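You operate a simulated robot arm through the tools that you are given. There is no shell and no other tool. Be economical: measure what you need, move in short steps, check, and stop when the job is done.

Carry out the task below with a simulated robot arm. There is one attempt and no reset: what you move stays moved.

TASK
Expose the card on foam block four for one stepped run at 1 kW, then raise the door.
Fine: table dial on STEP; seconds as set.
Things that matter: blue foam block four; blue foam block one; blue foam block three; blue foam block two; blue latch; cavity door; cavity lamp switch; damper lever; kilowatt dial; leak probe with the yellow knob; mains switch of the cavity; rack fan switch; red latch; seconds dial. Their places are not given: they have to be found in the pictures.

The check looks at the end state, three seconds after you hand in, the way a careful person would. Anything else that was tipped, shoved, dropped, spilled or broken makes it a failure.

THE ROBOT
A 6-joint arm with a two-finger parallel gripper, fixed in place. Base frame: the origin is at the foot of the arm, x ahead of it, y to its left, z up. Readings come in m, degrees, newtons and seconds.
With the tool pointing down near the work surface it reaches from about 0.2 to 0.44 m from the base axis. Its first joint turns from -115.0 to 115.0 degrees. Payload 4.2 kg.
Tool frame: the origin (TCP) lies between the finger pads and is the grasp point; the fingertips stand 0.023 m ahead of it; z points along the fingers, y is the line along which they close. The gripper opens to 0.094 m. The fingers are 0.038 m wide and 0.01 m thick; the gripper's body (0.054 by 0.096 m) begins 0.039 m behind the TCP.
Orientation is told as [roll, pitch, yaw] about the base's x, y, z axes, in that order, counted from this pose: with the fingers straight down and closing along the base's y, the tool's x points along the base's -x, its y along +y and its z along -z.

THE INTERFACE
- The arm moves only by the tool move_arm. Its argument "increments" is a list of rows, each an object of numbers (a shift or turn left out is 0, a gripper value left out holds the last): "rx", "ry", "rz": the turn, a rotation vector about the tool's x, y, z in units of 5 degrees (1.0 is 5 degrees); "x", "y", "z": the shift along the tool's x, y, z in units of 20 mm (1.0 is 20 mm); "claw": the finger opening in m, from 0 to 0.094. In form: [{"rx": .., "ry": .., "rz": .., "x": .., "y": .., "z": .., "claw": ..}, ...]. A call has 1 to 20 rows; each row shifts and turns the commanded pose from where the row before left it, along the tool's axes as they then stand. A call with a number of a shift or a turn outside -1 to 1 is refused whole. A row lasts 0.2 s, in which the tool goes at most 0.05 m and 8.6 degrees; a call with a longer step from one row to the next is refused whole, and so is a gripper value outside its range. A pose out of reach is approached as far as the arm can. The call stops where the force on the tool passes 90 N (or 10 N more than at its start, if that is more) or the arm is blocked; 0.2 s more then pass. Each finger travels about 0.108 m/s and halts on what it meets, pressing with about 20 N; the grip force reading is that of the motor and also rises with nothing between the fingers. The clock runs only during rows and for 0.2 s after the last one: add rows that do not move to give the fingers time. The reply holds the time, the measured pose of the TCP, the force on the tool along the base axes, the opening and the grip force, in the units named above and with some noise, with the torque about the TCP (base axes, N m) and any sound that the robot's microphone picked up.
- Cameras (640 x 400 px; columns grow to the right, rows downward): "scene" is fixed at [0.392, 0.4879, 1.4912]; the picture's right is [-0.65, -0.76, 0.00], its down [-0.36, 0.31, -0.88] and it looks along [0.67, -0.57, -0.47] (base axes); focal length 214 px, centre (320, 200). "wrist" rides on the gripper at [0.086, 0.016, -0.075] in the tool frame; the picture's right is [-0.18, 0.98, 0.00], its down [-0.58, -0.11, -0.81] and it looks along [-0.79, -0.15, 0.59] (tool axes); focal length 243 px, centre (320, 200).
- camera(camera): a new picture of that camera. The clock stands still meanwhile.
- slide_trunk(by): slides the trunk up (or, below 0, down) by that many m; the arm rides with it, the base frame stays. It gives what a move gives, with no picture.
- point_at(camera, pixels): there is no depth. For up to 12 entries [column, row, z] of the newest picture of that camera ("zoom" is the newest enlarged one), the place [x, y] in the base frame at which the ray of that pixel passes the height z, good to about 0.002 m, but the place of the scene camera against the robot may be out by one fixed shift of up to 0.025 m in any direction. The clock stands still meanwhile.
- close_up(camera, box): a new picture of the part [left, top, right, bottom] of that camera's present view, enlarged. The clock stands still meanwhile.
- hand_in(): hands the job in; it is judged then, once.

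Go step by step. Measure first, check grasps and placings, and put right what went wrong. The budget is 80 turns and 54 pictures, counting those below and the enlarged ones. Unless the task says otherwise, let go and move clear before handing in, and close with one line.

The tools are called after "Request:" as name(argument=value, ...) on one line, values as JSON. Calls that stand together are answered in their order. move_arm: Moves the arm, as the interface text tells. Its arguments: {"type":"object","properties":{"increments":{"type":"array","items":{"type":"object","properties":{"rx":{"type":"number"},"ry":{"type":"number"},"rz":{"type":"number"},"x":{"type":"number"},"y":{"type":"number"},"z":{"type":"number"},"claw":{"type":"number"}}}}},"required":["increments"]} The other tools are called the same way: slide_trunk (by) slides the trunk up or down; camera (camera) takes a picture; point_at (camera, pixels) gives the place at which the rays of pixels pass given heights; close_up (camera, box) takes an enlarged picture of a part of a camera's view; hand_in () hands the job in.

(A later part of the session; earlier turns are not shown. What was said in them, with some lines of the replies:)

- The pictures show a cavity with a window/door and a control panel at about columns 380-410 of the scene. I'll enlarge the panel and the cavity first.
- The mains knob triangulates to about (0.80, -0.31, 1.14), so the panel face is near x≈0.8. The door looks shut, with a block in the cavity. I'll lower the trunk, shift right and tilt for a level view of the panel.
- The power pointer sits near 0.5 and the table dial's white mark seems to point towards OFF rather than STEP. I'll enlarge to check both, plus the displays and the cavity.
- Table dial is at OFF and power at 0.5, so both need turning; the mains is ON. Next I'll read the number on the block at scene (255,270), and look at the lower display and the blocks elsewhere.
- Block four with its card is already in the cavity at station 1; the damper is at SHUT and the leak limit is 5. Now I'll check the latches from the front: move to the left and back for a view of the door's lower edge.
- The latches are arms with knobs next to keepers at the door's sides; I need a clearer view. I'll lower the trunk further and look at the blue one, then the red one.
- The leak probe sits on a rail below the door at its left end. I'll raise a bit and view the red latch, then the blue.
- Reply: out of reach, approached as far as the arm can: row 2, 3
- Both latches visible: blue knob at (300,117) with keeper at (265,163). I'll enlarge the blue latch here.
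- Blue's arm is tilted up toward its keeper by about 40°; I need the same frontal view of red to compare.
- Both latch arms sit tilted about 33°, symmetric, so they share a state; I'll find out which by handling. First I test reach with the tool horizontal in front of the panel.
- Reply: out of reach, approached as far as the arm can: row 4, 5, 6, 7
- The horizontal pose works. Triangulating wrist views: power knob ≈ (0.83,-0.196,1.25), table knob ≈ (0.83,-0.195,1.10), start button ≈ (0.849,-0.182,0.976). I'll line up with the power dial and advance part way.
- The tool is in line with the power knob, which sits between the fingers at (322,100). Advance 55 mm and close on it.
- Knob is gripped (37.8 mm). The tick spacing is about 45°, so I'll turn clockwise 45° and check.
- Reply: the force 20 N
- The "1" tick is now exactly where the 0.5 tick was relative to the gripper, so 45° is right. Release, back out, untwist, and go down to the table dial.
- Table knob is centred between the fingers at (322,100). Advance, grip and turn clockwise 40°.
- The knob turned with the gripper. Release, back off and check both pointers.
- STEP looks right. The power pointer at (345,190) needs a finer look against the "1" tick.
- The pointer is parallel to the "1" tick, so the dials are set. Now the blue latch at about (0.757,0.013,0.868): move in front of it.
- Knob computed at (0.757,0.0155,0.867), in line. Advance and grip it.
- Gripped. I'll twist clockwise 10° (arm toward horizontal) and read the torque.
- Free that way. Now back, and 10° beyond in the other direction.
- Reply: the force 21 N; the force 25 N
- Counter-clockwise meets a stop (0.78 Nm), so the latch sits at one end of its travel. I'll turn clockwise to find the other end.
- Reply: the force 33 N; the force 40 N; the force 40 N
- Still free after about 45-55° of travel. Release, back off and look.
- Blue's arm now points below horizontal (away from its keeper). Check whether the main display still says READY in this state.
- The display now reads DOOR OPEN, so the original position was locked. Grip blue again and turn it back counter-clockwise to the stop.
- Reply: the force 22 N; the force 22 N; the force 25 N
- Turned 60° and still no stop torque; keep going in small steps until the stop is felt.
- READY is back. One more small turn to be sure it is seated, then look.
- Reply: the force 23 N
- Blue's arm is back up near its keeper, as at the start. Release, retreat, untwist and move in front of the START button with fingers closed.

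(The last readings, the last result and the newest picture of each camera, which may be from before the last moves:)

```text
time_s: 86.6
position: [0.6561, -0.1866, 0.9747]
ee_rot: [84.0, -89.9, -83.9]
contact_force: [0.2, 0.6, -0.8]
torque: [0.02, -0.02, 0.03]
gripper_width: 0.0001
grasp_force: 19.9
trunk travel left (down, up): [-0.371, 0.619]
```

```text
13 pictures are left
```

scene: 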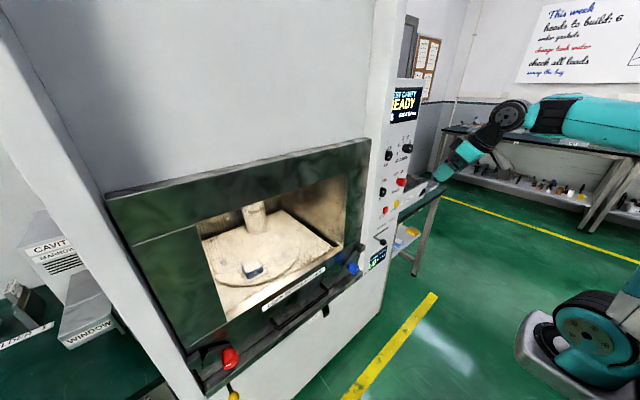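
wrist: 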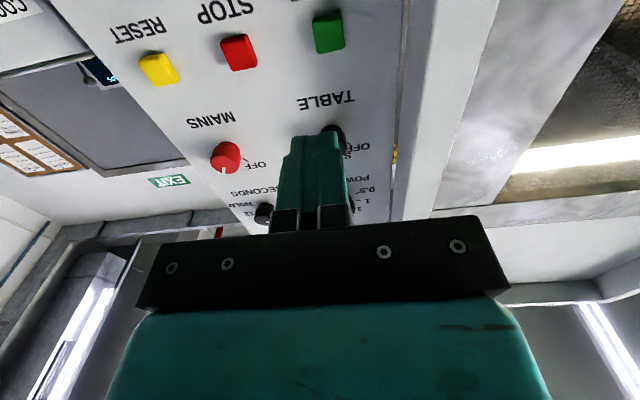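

START at (328,35) computes to (0.849,-0.181,0.983). Advance to just short of it, then press in small steps.

Request:
move_arm(increments=[{"x": -0.3, "y": 0.15}, {"z": 1}, {"z": 1}, {"z": 1}, {"z": 1}, {"z": 1}, {"z": 1}, {"z": 1}, {"z": 1}, {"x": 0}])

Request:
move_arm(increments=[{"z": 0.25}, {"z": 0.25}, {"z": 0.25}, {"x": 0}])

Request:
close_up(camera="scene", box=[350, 75, 440, 135])

```text
time_s: 88.8
position: [0.8174, -0.1842, 0.9792]
ee_rot: [67.1, -89.9, -67.3]
contact_force: [-1.0, -0.6, -1.1]
torque: [0.01, 0.0, -0.01]
gripper_width: 0.0002
grasp_force: 20.2
trunk travel left (down, up): [-0.371, 0.619]
heard: click
```

```text
time_s: 89.6
position: [0.8251, -0.1841, 0.9801]
ee_rot: [22.0, -89.6, -22.2]
contact_force: [-83.7, -5.9, -3.8]
torque: [-0.03, -0.48, -0.05]
gripper_width: 0.0002
grasp_force: 19.4
trunk travel left (down, up): [-0.371, 0.619]
stopped in row 3: the force on the tool passed its limit at 98 N (the readings are from after the stop); the commanded pose is now the measured one
```

```text
6.67 times, centred on (395, 105) of scene
```

zoom: 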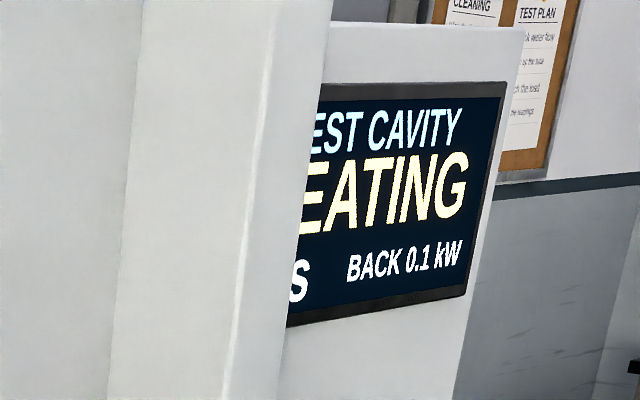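

The click was heard and the display reads HEATING. Back off and wait out the run.

Request:
move_arm(increments=[{"z": -1}, {"z": -1}, {"z": -1}, {"z": -1}, {"z": -1}, {"z": -1}, {"z": -1}, {"z": -1}, {"y": 1}, {"y": 1}, {"y": 1}, {"y": 1}, {"y": 1}, {"y": 1}, {"y": 1}, {"y": 1}, {"y": 1}, {"y": 1}, {"claw": 0.094}, {"claw": 0.094}])

Request:
slide_trunk(by=-0.11)

Request:
move_arm(increments=[{"x": 0}, {"x": 0}, {"x": 0}, {"x": 0}, {"x": 0}, {"x": 0}, {"x": 0}, {"x": 0}, {"x": 0}, {"x": 0}, {"x": 0}, {"x": 0}, {"x": 0}, {"x": 0}, {"x": 0}, {"x": 0}, {"x": 0}, {"x": 0}, {"x": 0}, {"x": 0}])

Request:
move_arm(increments=[{"x": 0}, {"x": 0}, {"x": 0}, {"x": 0}, {"x": 0}, {"x": 0}, {"x": 0}, {"x": 0}, {"x": 0}, {"x": 0}, {"x": 0}, {"x": 0}, {"x": 0}, {"x": 0}, {"x": 0}, {"x": 0}, {"x": 0}, {"x": 0}, {"x": 0}, {"x": 0}])

Request:
close_up(camera="scene", box=[200, 75, 440, 290])

```text
time_s: 93.8
position: [0.6695, 0.0192, 0.9788]
ee_rot: [20.1, -89.5, -20.1]
contact_force: [-0.7, 0.2, 0.3]
torque: [0.02, -0.02, 0.02]
gripper_width: 0.0943
grasp_force: 0.0
trunk travel left (down, up): [-0.371, 0.619]
```

```text
time_s: 95.2
position: [0.6681, 0.0183, 0.87]
ee_rot: [19.8, -89.5, -19.9]
contact_force: [-1.0, 0.6, 0.8]
torque: [-0.04, 0.01, 0.03]
gripper_width: 0.094
grasp_force: 0.0
trunk travel left (down, up): [-0.261, 0.729]
```

```text
time_s: 99.4
position: [0.6695, 0.0189, 0.8697]
ee_rot: [19.6, -89.5, -19.6]
contact_force: [0.1, 0.4, 0.1]
torque: [-0.02, 0.01, 0.01]
gripper_width: 0.0939
grasp_force: 0.1
trunk travel left (down, up): [-0.261, 0.729]
```

```text
time_s: 103.6
position: [0.6681, 0.0192, 0.8693]
ee_rot: [19.9, -89.5, -19.7]
contact_force: [1.2, 0.1, 0.0]
torque: [-0.01, -0.01, 0.02]
gripper_width: 0.094
grasp_force: 0.1
trunk travel left (down, up): [-0.261, 0.729]
```

```text
1.86 times, centred on (320, 182) of scene
```

zoom: 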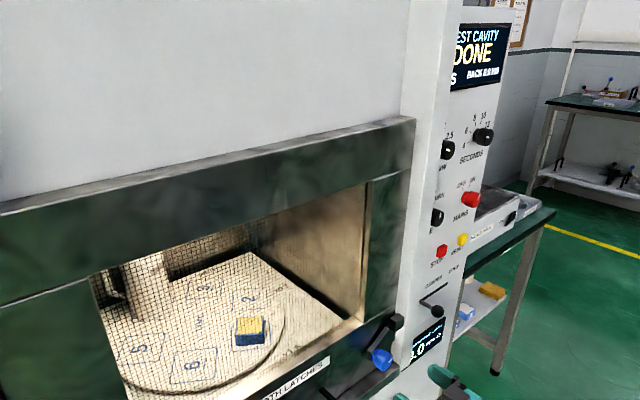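

DONE; the table stepped and the card changed colour. Now unlock blue: grip and turn clockwise.

Request:
move_arm(increments=[{"z": 1, "y": -0.1}, {"z": 1}, {"z": 1}, {"z": 1}, {"z": 0.15, "x": 0.05}, {"claw": 0.02}, {"claw": 0.02}, {"claw": 0.02}, {"claw": 0.02}])

Request:
move_arm(increments=[{"rz": 1}, {"rz": 1}, {"rz": 1}, {"rz": 1}, {"rz": 1}, {"rz": 1}, {"rz": 1}, {"rz": 1}, {"rz": 1}, {"rz": 1}, {"rz": 1}, {"rz": 1}, {"rz": 1}, {"rz": 1}, {"x": 0}])

Request:
move_arm(increments=[{"rz": 1}, {"rz": 1}, {"rz": 1}, {"x": 0}])

```text
time_s: 105.6
position: [0.7521, 0.0146, 0.8679]
ee_rot: [13.2, -89.4, -13.4]
contact_force: [3.7, -23.6, -1.3]
torque: [-0.02, -0.11, 0.08]
gripper_width: 0.0379
grasp_force: 45.2
trunk travel left (down, up): [-0.261, 0.729]
```

```text
time_s: 108.8
position: [0.7521, 0.0178, 0.8658]
ee_rot: [89.4, -19.7, -89.6]
contact_force: [0.1, -12.4, -16.0]
torque: [0.13, -0.19, 0.65]
gripper_width: 0.0377
grasp_force: 45.4
trunk travel left (down, up): [-0.261, 0.729]
```

```text
time_s: 109.8
position: [0.7526, 0.0167, 0.8671]
ee_rot: [89.5, -4.7, -89.9]
contact_force: [4.5, -8.0, -12.1]
torque: [-0.77, -0.52, 0.06]
gripper_width: 0.0378
grasp_force: 45.1
trunk travel left (down, up): [-0.261, 0.729]
```

Stop felt (-0.77 Nm): blue is fully unlocked. Release, retreat, untwist, and travel toward the red latch.

Request:
move_arm(increments=[{"claw": 0.094}, {"claw": 0.094}, {"claw": 0.094}, {"z": -1}, {"z": -1}, {"z": -1}, {"z": -1}, {"z": -1, "rz": -1}, {"z": -1, "rz": -1}, {"z": -0.5, "rz": -1}, {"rz": -1}, {"rz": -1}, {"rz": -1}, {"rz": -1}, {"rz": -1}, {"rz": -1}, {"rz": -1}, {"rz": -1}, {"rz": -1}])

Request:
move_arm(increments=[{"rz": -1}, {"rz": -1}, {"rz": -1}, {"rz": -1}, {"rz": -1}, {"y": 1}, {"y": 1}, {"y": 1}, {"y": 1}, {"y": 1}, {"y": 1}, {"y": 1}, {"y": 1}, {"y": 1}, {"y": 1}, {"y": 1}, {"x": 0}])

Request:
move_arm(increments=[{"y": 1}, {"y": 1}, {"y": 1}, {"y": 1}, {"y": 1}, {"y": 1}, {"y": 1}, {"y": 1}, {"y": 1}, {"y": 1}, {"y": 1}, {"y": 1}, {"x": 0}])

```text
time_s: 113.8
position: [0.6216, 0.016, 0.8675]
ee_rot: [89.0, -64.9, -89.0]
contact_force: [-0.4, 0.3, 0.2]
torque: [-0.01, -0.02, -0.02]
gripper_width: 0.0938
grasp_force: 0.0
trunk travel left (down, up): [-0.261, 0.729]
```

```text
time_s: 117.4
position: [0.6196, 0.2356, 0.8689]
ee_rot: [21.2, -89.5, -21.2]
contact_force: [0.6, 0.7, -0.4]
torque: [0.03, 0.01, 0.03]
gripper_width: 0.0939
grasp_force: 0.1
trunk travel left (down, up): [-0.261, 0.729]
```

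```text
time_s: 120.2
position: [0.6113, 0.4404, 0.8543]
ee_rot: [15.6, -89.6, -15.5]
contact_force: [-0.1, -0.1, 0.5]
torque: [0.02, -0.02, 0.0]
gripper_width: 0.094
grasp_force: 0.1
out of reach, approached as far as the arm can: row 10, 11, 12
trunk travel left (down, up): [-0.261, 0.729]
```

Reach limit at y=0.44; the approach sagged downward, suggesting a lower pose relative to the trunk helps. Raise the trunk 0.2 and lower the arm by the same, then try again.

Request:
slide_trunk(by=0.2)

Request:
move_arm(increments=[{"x": 1}, {"x": 1}, {"x": 1}, {"x": 1}, {"x": 1}, {"x": 1}, {"x": 1}, {"x": 1}, {"x": 1}, {"x": 1}, {"x": 0}])

Request:
move_arm(increments=[{"y": 1}, {"y": 1}, {"y": 0.2}, {"x": 0}])

```text
time_s: 122.3
position: [0.6118, 0.4405, 1.0548]
ee_rot: [20.3, -89.6, -20.0]
contact_force: [-0.4, 0.1, -0.7]
torque: [0.02, -0.01, -0.05]
gripper_width: 0.0942
grasp_force: 0.1
trunk travel left (down, up): [-0.461, 0.529]
```

```text
time_s: 124.8
position: [0.6187, 0.4691, 0.8609]
ee_rot: [20.6, -89.6, -20.5]
contact_force: [0.2, -0.1, -1.0]
torque: [0.02, 0.01, -0.02]
gripper_width: 0.0941
grasp_force: 0.2
out of reach, approached as far as the arm can: row 2, 3, 4, 5, 6, 8
trunk travel left (down, up): [-0.461, 0.529]
```

```text
time_s: 125.2
position: [0.6146, 0.4732, 0.8619]
ee_rot: [11.3, -89.6, -11.1]
contact_force: [-0.3, -0.8, 1.4]
torque: [0.0, 0.09, 0.05]
gripper_width: 0.0941
grasp_force: 0.0
out of reach, approached as far as the arm can: row 1, 2
trunk travel left (down, up): [-0.461, 0.529]
stopped in row 2: the arm was blocked; the commanded pose is now the measured one
```

It gains but is still limited. Try going forward from here, since the limit may be a wrist joint rather than distance.

Request:
move_arm(increments=[{"z": 1}, {"z": 1}, {"z": 1}, {"x": 0}])

Request:
camera(camera="wrist")

```text
time_s: 126.2
position: [0.6688, 0.4568, 0.8645]
ee_rot: [58.3, -89.4, -58.0]
contact_force: [-0.2, -0.3, 0.5]
torque: [0.01, 0.01, 0.0]
gripper_width: 0.094
grasp_force: 0.0
out of reach, approached as far as the arm can: row 1, 2, 3
trunk travel left (down, up): [-0.461, 0.529]
```

```text
10 pictures are left
```

wrist: 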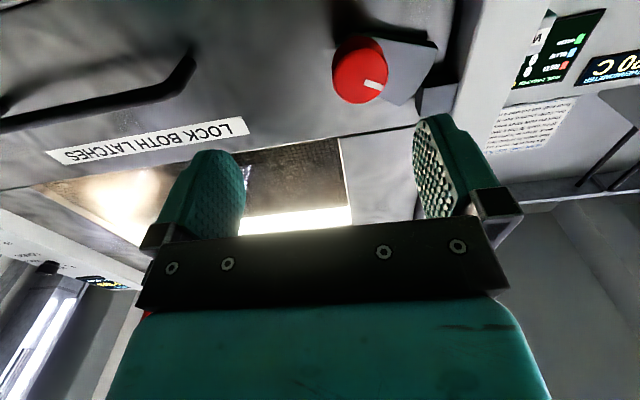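

The red knob computes to (0.757,0.485,0.865). The arm is wrist-limited, so yawing the tool outward by 15° should bring it in reach; I'll do that and read the pose.

Request:
move_arm(increments=[{"rx": -1}, {"rx": -1}, {"rx": -1}, {"x": 0}, {"x": 0}])

```text
time_s: 127.4
position: [0.6694, 0.4589, 0.8649]
ee_rot: [70.5, -89.5, -55.4]
contact_force: [0.3, 0.3, -0.6]
torque: [0.04, 0.02, 0.0]
gripper_width: 0.094
grasp_force: 0.1
trunk travel left (down, up): [-0.461, 0.529]
```

Pose holds with 15° yaw. Now advance along the tool 84 mm to put the red knob between the fingers, and check.

Request:
move_arm(increments=[{"z": 1, "y": 0.07}, {"z": 1}, {"z": 1}, {"z": 1}, {"z": 0.15}, {"x": 0}])

Request:
camera(camera="wrist")

```text
time_s: 128.8
position: [0.7492, 0.4812, 0.8643]
ee_rot: [66.4, -89.6, -51.1]
contact_force: [-0.4, -0.7, -0.2]
torque: [-0.01, 0.01, 0.0]
gripper_width: 0.0938
grasp_force: 0.0
trunk travel left (down, up): [-0.461, 0.529]
```

```text
9 pictures are left
```

wrist: 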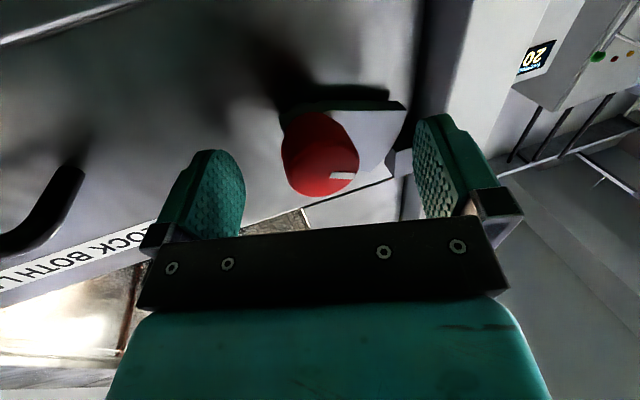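

The red knob is between the fingers at (320,155). Close and turn counter-clockwise.

Request:
move_arm(increments=[{"claw": 0.02}, {"claw": 0.02}, {"claw": 0.02}, {"claw": 0.02}])

Request:
move_arm(increments=[{"rz": -1}, {"rz": -1}, {"rz": -1}, {"rz": -1}, {"rz": -1}, {"rz": -1}, {"rz": -1}, {"x": 0}])

Request:
move_arm(increments=[{"rz": -1}, {"rz": -1}, {"rz": -1}, {"rz": -1}, {"rz": -1}, {"rz": -1}, {"rz": -1}, {"x": 0}])

Request:
move_arm(increments=[{"rz": -1}, {"rz": -1}, {"rz": -1}, {"x": 0}])

```text
time_s: 129.8
position: [0.75, 0.4811, 0.8637]
ee_rot: [68.0, -89.5, -52.9]
contact_force: [-0.9, -3.8, -1.2]
torque: [-0.01, 0.01, -0.83]
gripper_width: 0.0417
grasp_force: 44.9
trunk travel left (down, up): [-0.461, 0.529]
```

```text
time_s: 131.6
position: [0.7514, 0.4803, 0.8656]
ee_rot: [-90.0, -55.6, 104.8]
contact_force: [-0.1, -13.5, 0.9]
torque: [-0.03, 0.01, -0.92]
gripper_width: 0.0412
grasp_force: 44.9
trunk travel left (down, up): [-0.461, 0.529]
```

```text
time_s: 133.4
position: [0.7501, 0.4817, 0.8652]
ee_rot: [-89.9, -20.5, 105.1]
contact_force: [0.2, -14.2, 3.3]
torque: [-0.07, -0.45, -0.94]
gripper_width: 0.039
grasp_force: 45.0
trunk travel left (down, up): [-0.461, 0.529]
```

```text
time_s: 134.4
position: [0.7498, 0.4814, 0.8649]
ee_rot: [-89.9, -5.5, 105.1]
contact_force: [15.7, -3.1, 7.2]
torque: [0.79, -0.78, -0.39]
gripper_width: 0.0379
grasp_force: 44.7
trunk travel left (down, up): [-0.461, 0.529]
```

Stop felt (0.79 Nm): red is turned fully. Release, retreat, straighten the yaw, keep the roll at -90° (fingers closing vertically), move in front of the handle, and check the display.

Request:
move_arm(increments=[{"claw": 0.094}, {"claw": 0.094}, {"claw": 0.094}, {"z": -1}, {"z": -1}, {"z": -1}, {"z": -1}, {"z": -1}, {"z": -1}, {"rz": -1}, {"x": 0}])

Request:
move_arm(increments=[{"x": 1}, {"x": 1}, {"x": 1}, {"x": 1, "ry": 1}, {"x": 1, "ry": 1}, {"x": 1, "ry": 1}, {"x": 1}, {"x": 1}, {"x": 1}, {"x": 1}, {"x": 0}])

Request:
camera(camera="wrist")

Request:
close_up(camera="scene", box=[180, 75, 440, 400])

```text
time_s: 136.8
position: [0.633, 0.4509, 0.865]
ee_rot: [-89.9, -0.5, 105.2]
contact_force: [0.1, 0.4, 0.0]
torque: [-0.01, 0.01, 0.04]
gripper_width: 0.094
grasp_force: 0.1
trunk travel left (down, up): [-0.461, 0.529]
```

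```text
time_s: 139.2
position: [0.6603, 0.255, 0.8631]
ee_rot: [-89.7, -0.4, 90.1]
contact_force: [0.5, -0.1, -0.4]
torque: [-0.02, -0.01, 0.02]
gripper_width: 0.0938
grasp_force: 0.1
trunk travel left (down, up): [-0.461, 0.529]
```

```text
8 pictures are left
```

wrist: 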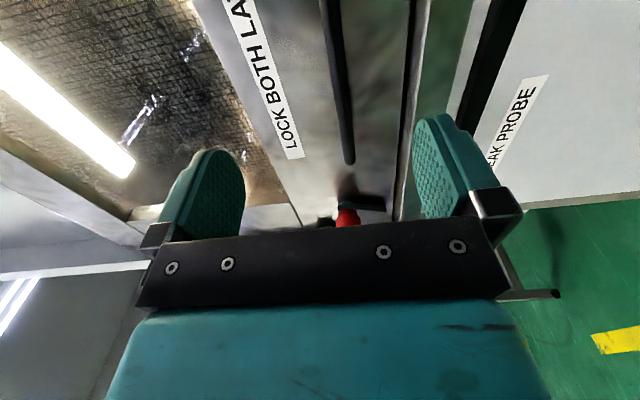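

```text
1.23 times, centred on (310, 238) of scene
```

zoom: 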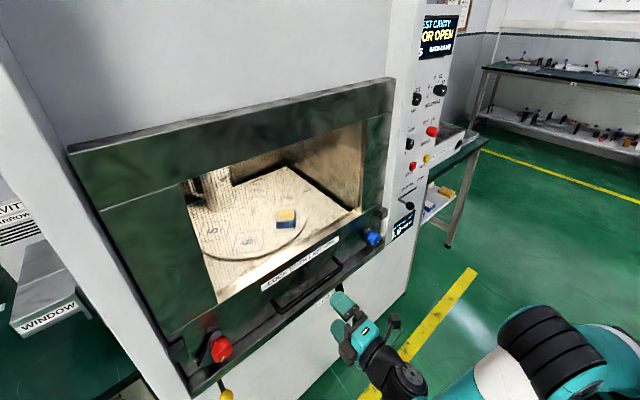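

The display says DOOR OPEN and both latch arms point down. The handle bar at (340,90)-(348,160) lies at x≈0.768, z≈0.851. Advance with the fingers part-closed and grip it.

Request:
move_arm(increments=[{"y": 0.6, "claw": 0.05}, {"claw": 0.05}, {"claw": 0.05}, {"z": 1}, {"z": 1}, {"z": 1}, {"z": 1}, {"z": 1}, {"z": 0.1}, {"x": 0}, {"claw": 0.0}, {"claw": 0.0}, {"claw": 0.0}, {"claw": 0.0}])

Request:
camera(camera="wrist")

```text
time_s: 142.2
position: [0.7616, 0.2535, 0.8506]
ee_rot: [-89.7, -0.4, 90.2]
contact_force: [4.1, -0.1, -3.2]
torque: [-1.35, 0.05, 0.52]
gripper_width: 0.012
grasp_force: 45.2
trunk travel left (down, up): [-0.461, 0.529]
```

```text
6 pictures are left
```

wrist: 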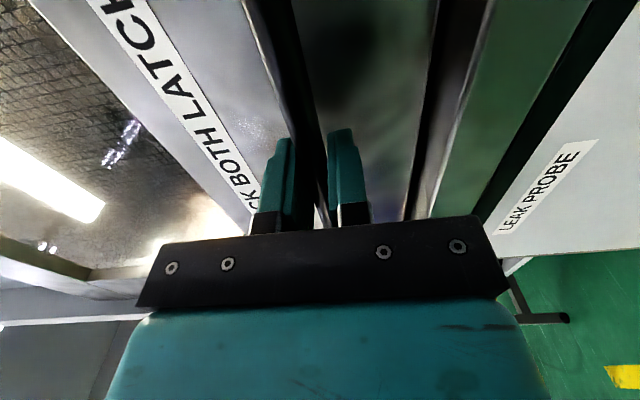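

Bar gripped (12 mm). Test a small 20 mm lift.

Request:
move_arm(increments=[{"y": -0.25}, {"y": -0.25}, {"y": -0.25}, {"y": -0.25}, {"x": 0}])

```text
time_s: 143.4
position: [0.7621, 0.2546, 0.8725]
ee_rot: [-89.7, -0.4, 90.2]
contact_force: [-10.1, -1.1, -0.2]
torque: [-1.51, -0.03, -1.4]
gripper_width: 0.0115
grasp_force: 44.9
trunk travel left (down, up): [-0.461, 0.529]
```

It rises with almost no load, so the door is balanced. Continue by trunk in steps.

Request:
slide_trunk(by=0.1)

Request:
slide_trunk(by=0.15)

Request:
close_up(camera="scene", box=[80, 75, 480, 400])

```text
time_s: 144.7
position: [0.7647, 0.2536, 0.9732]
ee_rot: [-89.9, -0.4, 90.2]
contact_force: [-13.2, 0.1, 3.8]
torque: [-1.72, -0.02, 0.73]
gripper_width: 0.0118
grasp_force: 45.1
trunk travel left (down, up): [-0.561, 0.429]
```

```text
time_s: 146.4
position: [0.7631, 0.2549, 1.1227]
ee_rot: [-89.9, -0.4, 90.2]
contact_force: [-9.9, 1.5, 2.6]
torque: [-1.69, 0.01, 0.4]
gripper_width: 0.0114
grasp_force: 45.1
trunk travel left (down, up): [-0.711, 0.279]
```

```text
1.23 times, centred on (280, 238) of scene
```

zoom: 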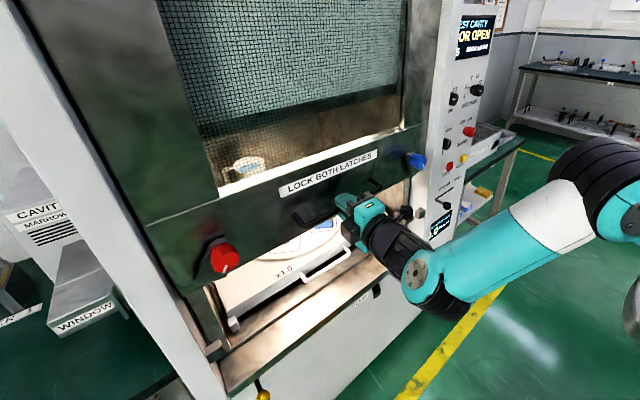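

The door slides straight up; continue until it meets its top stop.

Request:
slide_trunk(by=0.06)

Request:
slide_trunk(by=0.04)

Request:
slide_trunk(by=0.03)

```text
time_s: 147.4
position: [0.7622, 0.2541, 1.1823]
ee_rot: [-89.9, -0.4, 90.2]
contact_force: [-7.5, 2.1, 2.6]
torque: [-1.66, -0.01, 0.47]
gripper_width: 0.0118
grasp_force: 44.9
trunk travel left (down, up): [-0.771, 0.219]
```

```text
time_s: 148.3
position: [0.7623, 0.2534, 1.2224]
ee_rot: [-89.9, -0.3, 90.2]
contact_force: [-4.9, 3.1, 2.6]
torque: [-1.66, -0.06, 0.49]
gripper_width: 0.0114
grasp_force: 44.8
trunk travel left (down, up): [-0.811, 0.179]
```

```text
time_s: 149.0
position: [0.7635, 0.2529, 1.2525]
ee_rot: [-89.9, -0.4, 90.2]
contact_force: [-3.2, 2.4, 2.9]
torque: [-1.62, -0.02, 0.45]
gripper_width: 0.0117
grasp_force: 44.8
trunk travel left (down, up): [-0.841, 0.149]
```

Raised 0.40 m and still free; go on in small steps.

Request:
slide_trunk(by=0.03)

Request:
slide_trunk(by=0.03)

Request:
close_up(camera="scene", box=[80, 20, 480, 400])

```text
time_s: 149.8
position: [0.7627, 0.2531, 1.2841]
ee_rot: [-89.9, -0.4, 90.2]
contact_force: [-1.9, 2.0, 3.3]
torque: [-1.68, -0.06, 0.43]
gripper_width: 0.012
grasp_force: 45.0
trunk travel left (down, up): [-0.871, 0.119]
```

```text
time_s: 150.5
position: [0.7627, 0.2536, 1.3121]
ee_rot: [-89.9, -0.4, 90.2]
contact_force: [-1.4, 3.1, 3.1]
torque: [-1.65, -0.03, 0.5]
gripper_width: 0.0118
grasp_force: 45.5
trunk travel left (down, up): [-0.901, 0.089]
```

```text
1.05 times, centred on (280, 210) of scene (not enlarged: the box is as wide or as high as the picture)
```

zoom: 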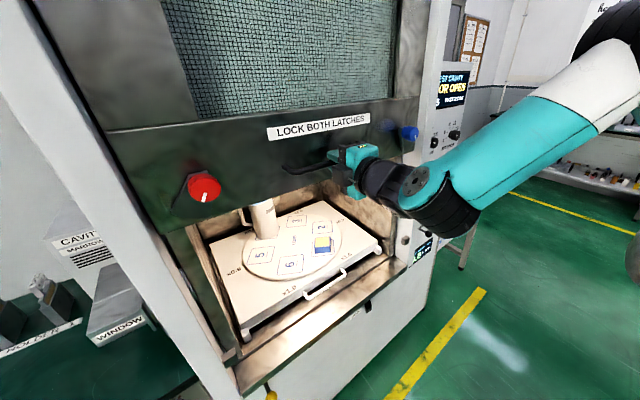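

The door is nearly clear of the opening. Try a bit more with the arm, which stops on force, then hold and gauge the load.

Request:
move_arm(increments=[{"y": -0.5}, {"y": -0.5}, {"y": -0.5}, {"y": -0.5}, {"y": -0.5}, {"y": -0.5}, {"x": 0}])

Request:
move_arm(increments=[{"y": -0.5}, {"y": -0.5}, {"y": -0.5}, {"y": -0.5}, {"y": -0.5}, {"y": -0.5}, {"x": 0}])

```text
time_s: 152.0
position: [0.764, 0.2542, 1.3501]
ee_rot: [-87.0, 0.5, 90.1]
contact_force: [-2.4, -9.3, -17.3]
torque: [1.84, 0.03, -0.09]
gripper_width: 0.0116
grasp_force: 45.2
trunk travel left (down, up): [-0.901, 0.089]
stopped in row 7: the force on the tool passed its limit at 91 N (the readings are from after the stop); the commanded pose is now the measured one
```

```text
time_s: 152.7
position: [0.7642, 0.254, 1.3502]
ee_rot: [-84.5, 1.8, 89.7]
contact_force: [13.2, -17.1, -19.6]
torque: [1.84, -0.06, 0.26]
gripper_width: 0.0125
grasp_force: 44.8
trunk travel left (down, up): [-0.901, 0.089]
stopped in row 3: the force on the tool passed its limit at 94 N (the readings are from after the stop); the commanded pose is now the measured one
```

The top stop is reached (0.50 m of travel). Release, withdraw, and check that the door stays.

Request:
move_arm(increments=[{"claw": 0.05}, {"claw": 0.05}, {"claw": 0.05}, {"z": -1}, {"z": -1}, {"z": -1}, {"z": -1}, {"z": -1}, {"z": -1}, {"x": 0}, {"x": 0}, {"x": 0}, {"x": 0}, {"x": 0}, {"x": 0}, {"x": 0}, {"x": 0}, {"x": 0}, {"x": 0}, {"x": 0}])

Request:
camera(camera="scene")

```text
time_s: 156.9
position: [0.6419, 0.2564, 1.3644]
ee_rot: [-85.1, 1.8, 90.2]
contact_force: [0.2, 0.1, 0.6]
torque: [-0.02, -0.01, -0.01]
gripper_width: 0.0501
grasp_force: 0.0
trunk travel left (down, up): [-0.901, 0.089]
```

```text
3 pictures are left
```

scene: 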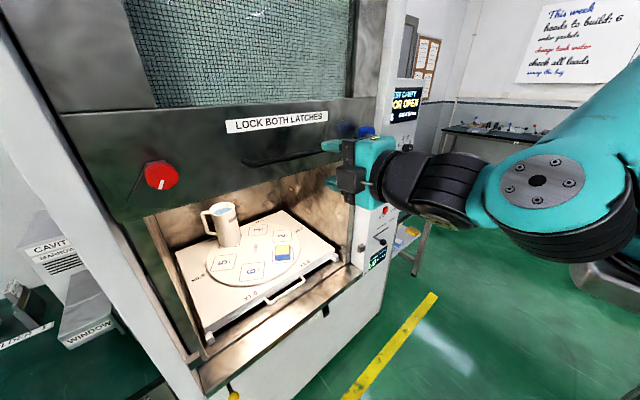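

The door stays fully raised, block four and its card are undisturbed, and the gripper is clear of the handle. I'm handing in.

Request:
hand_in()

```text
The job is handed in.
```

The card on foam block four has had its one stepped run at 1 kW, seconds left as set. Both latches were then unlocked, and the door stands fully raised with the arm clear.
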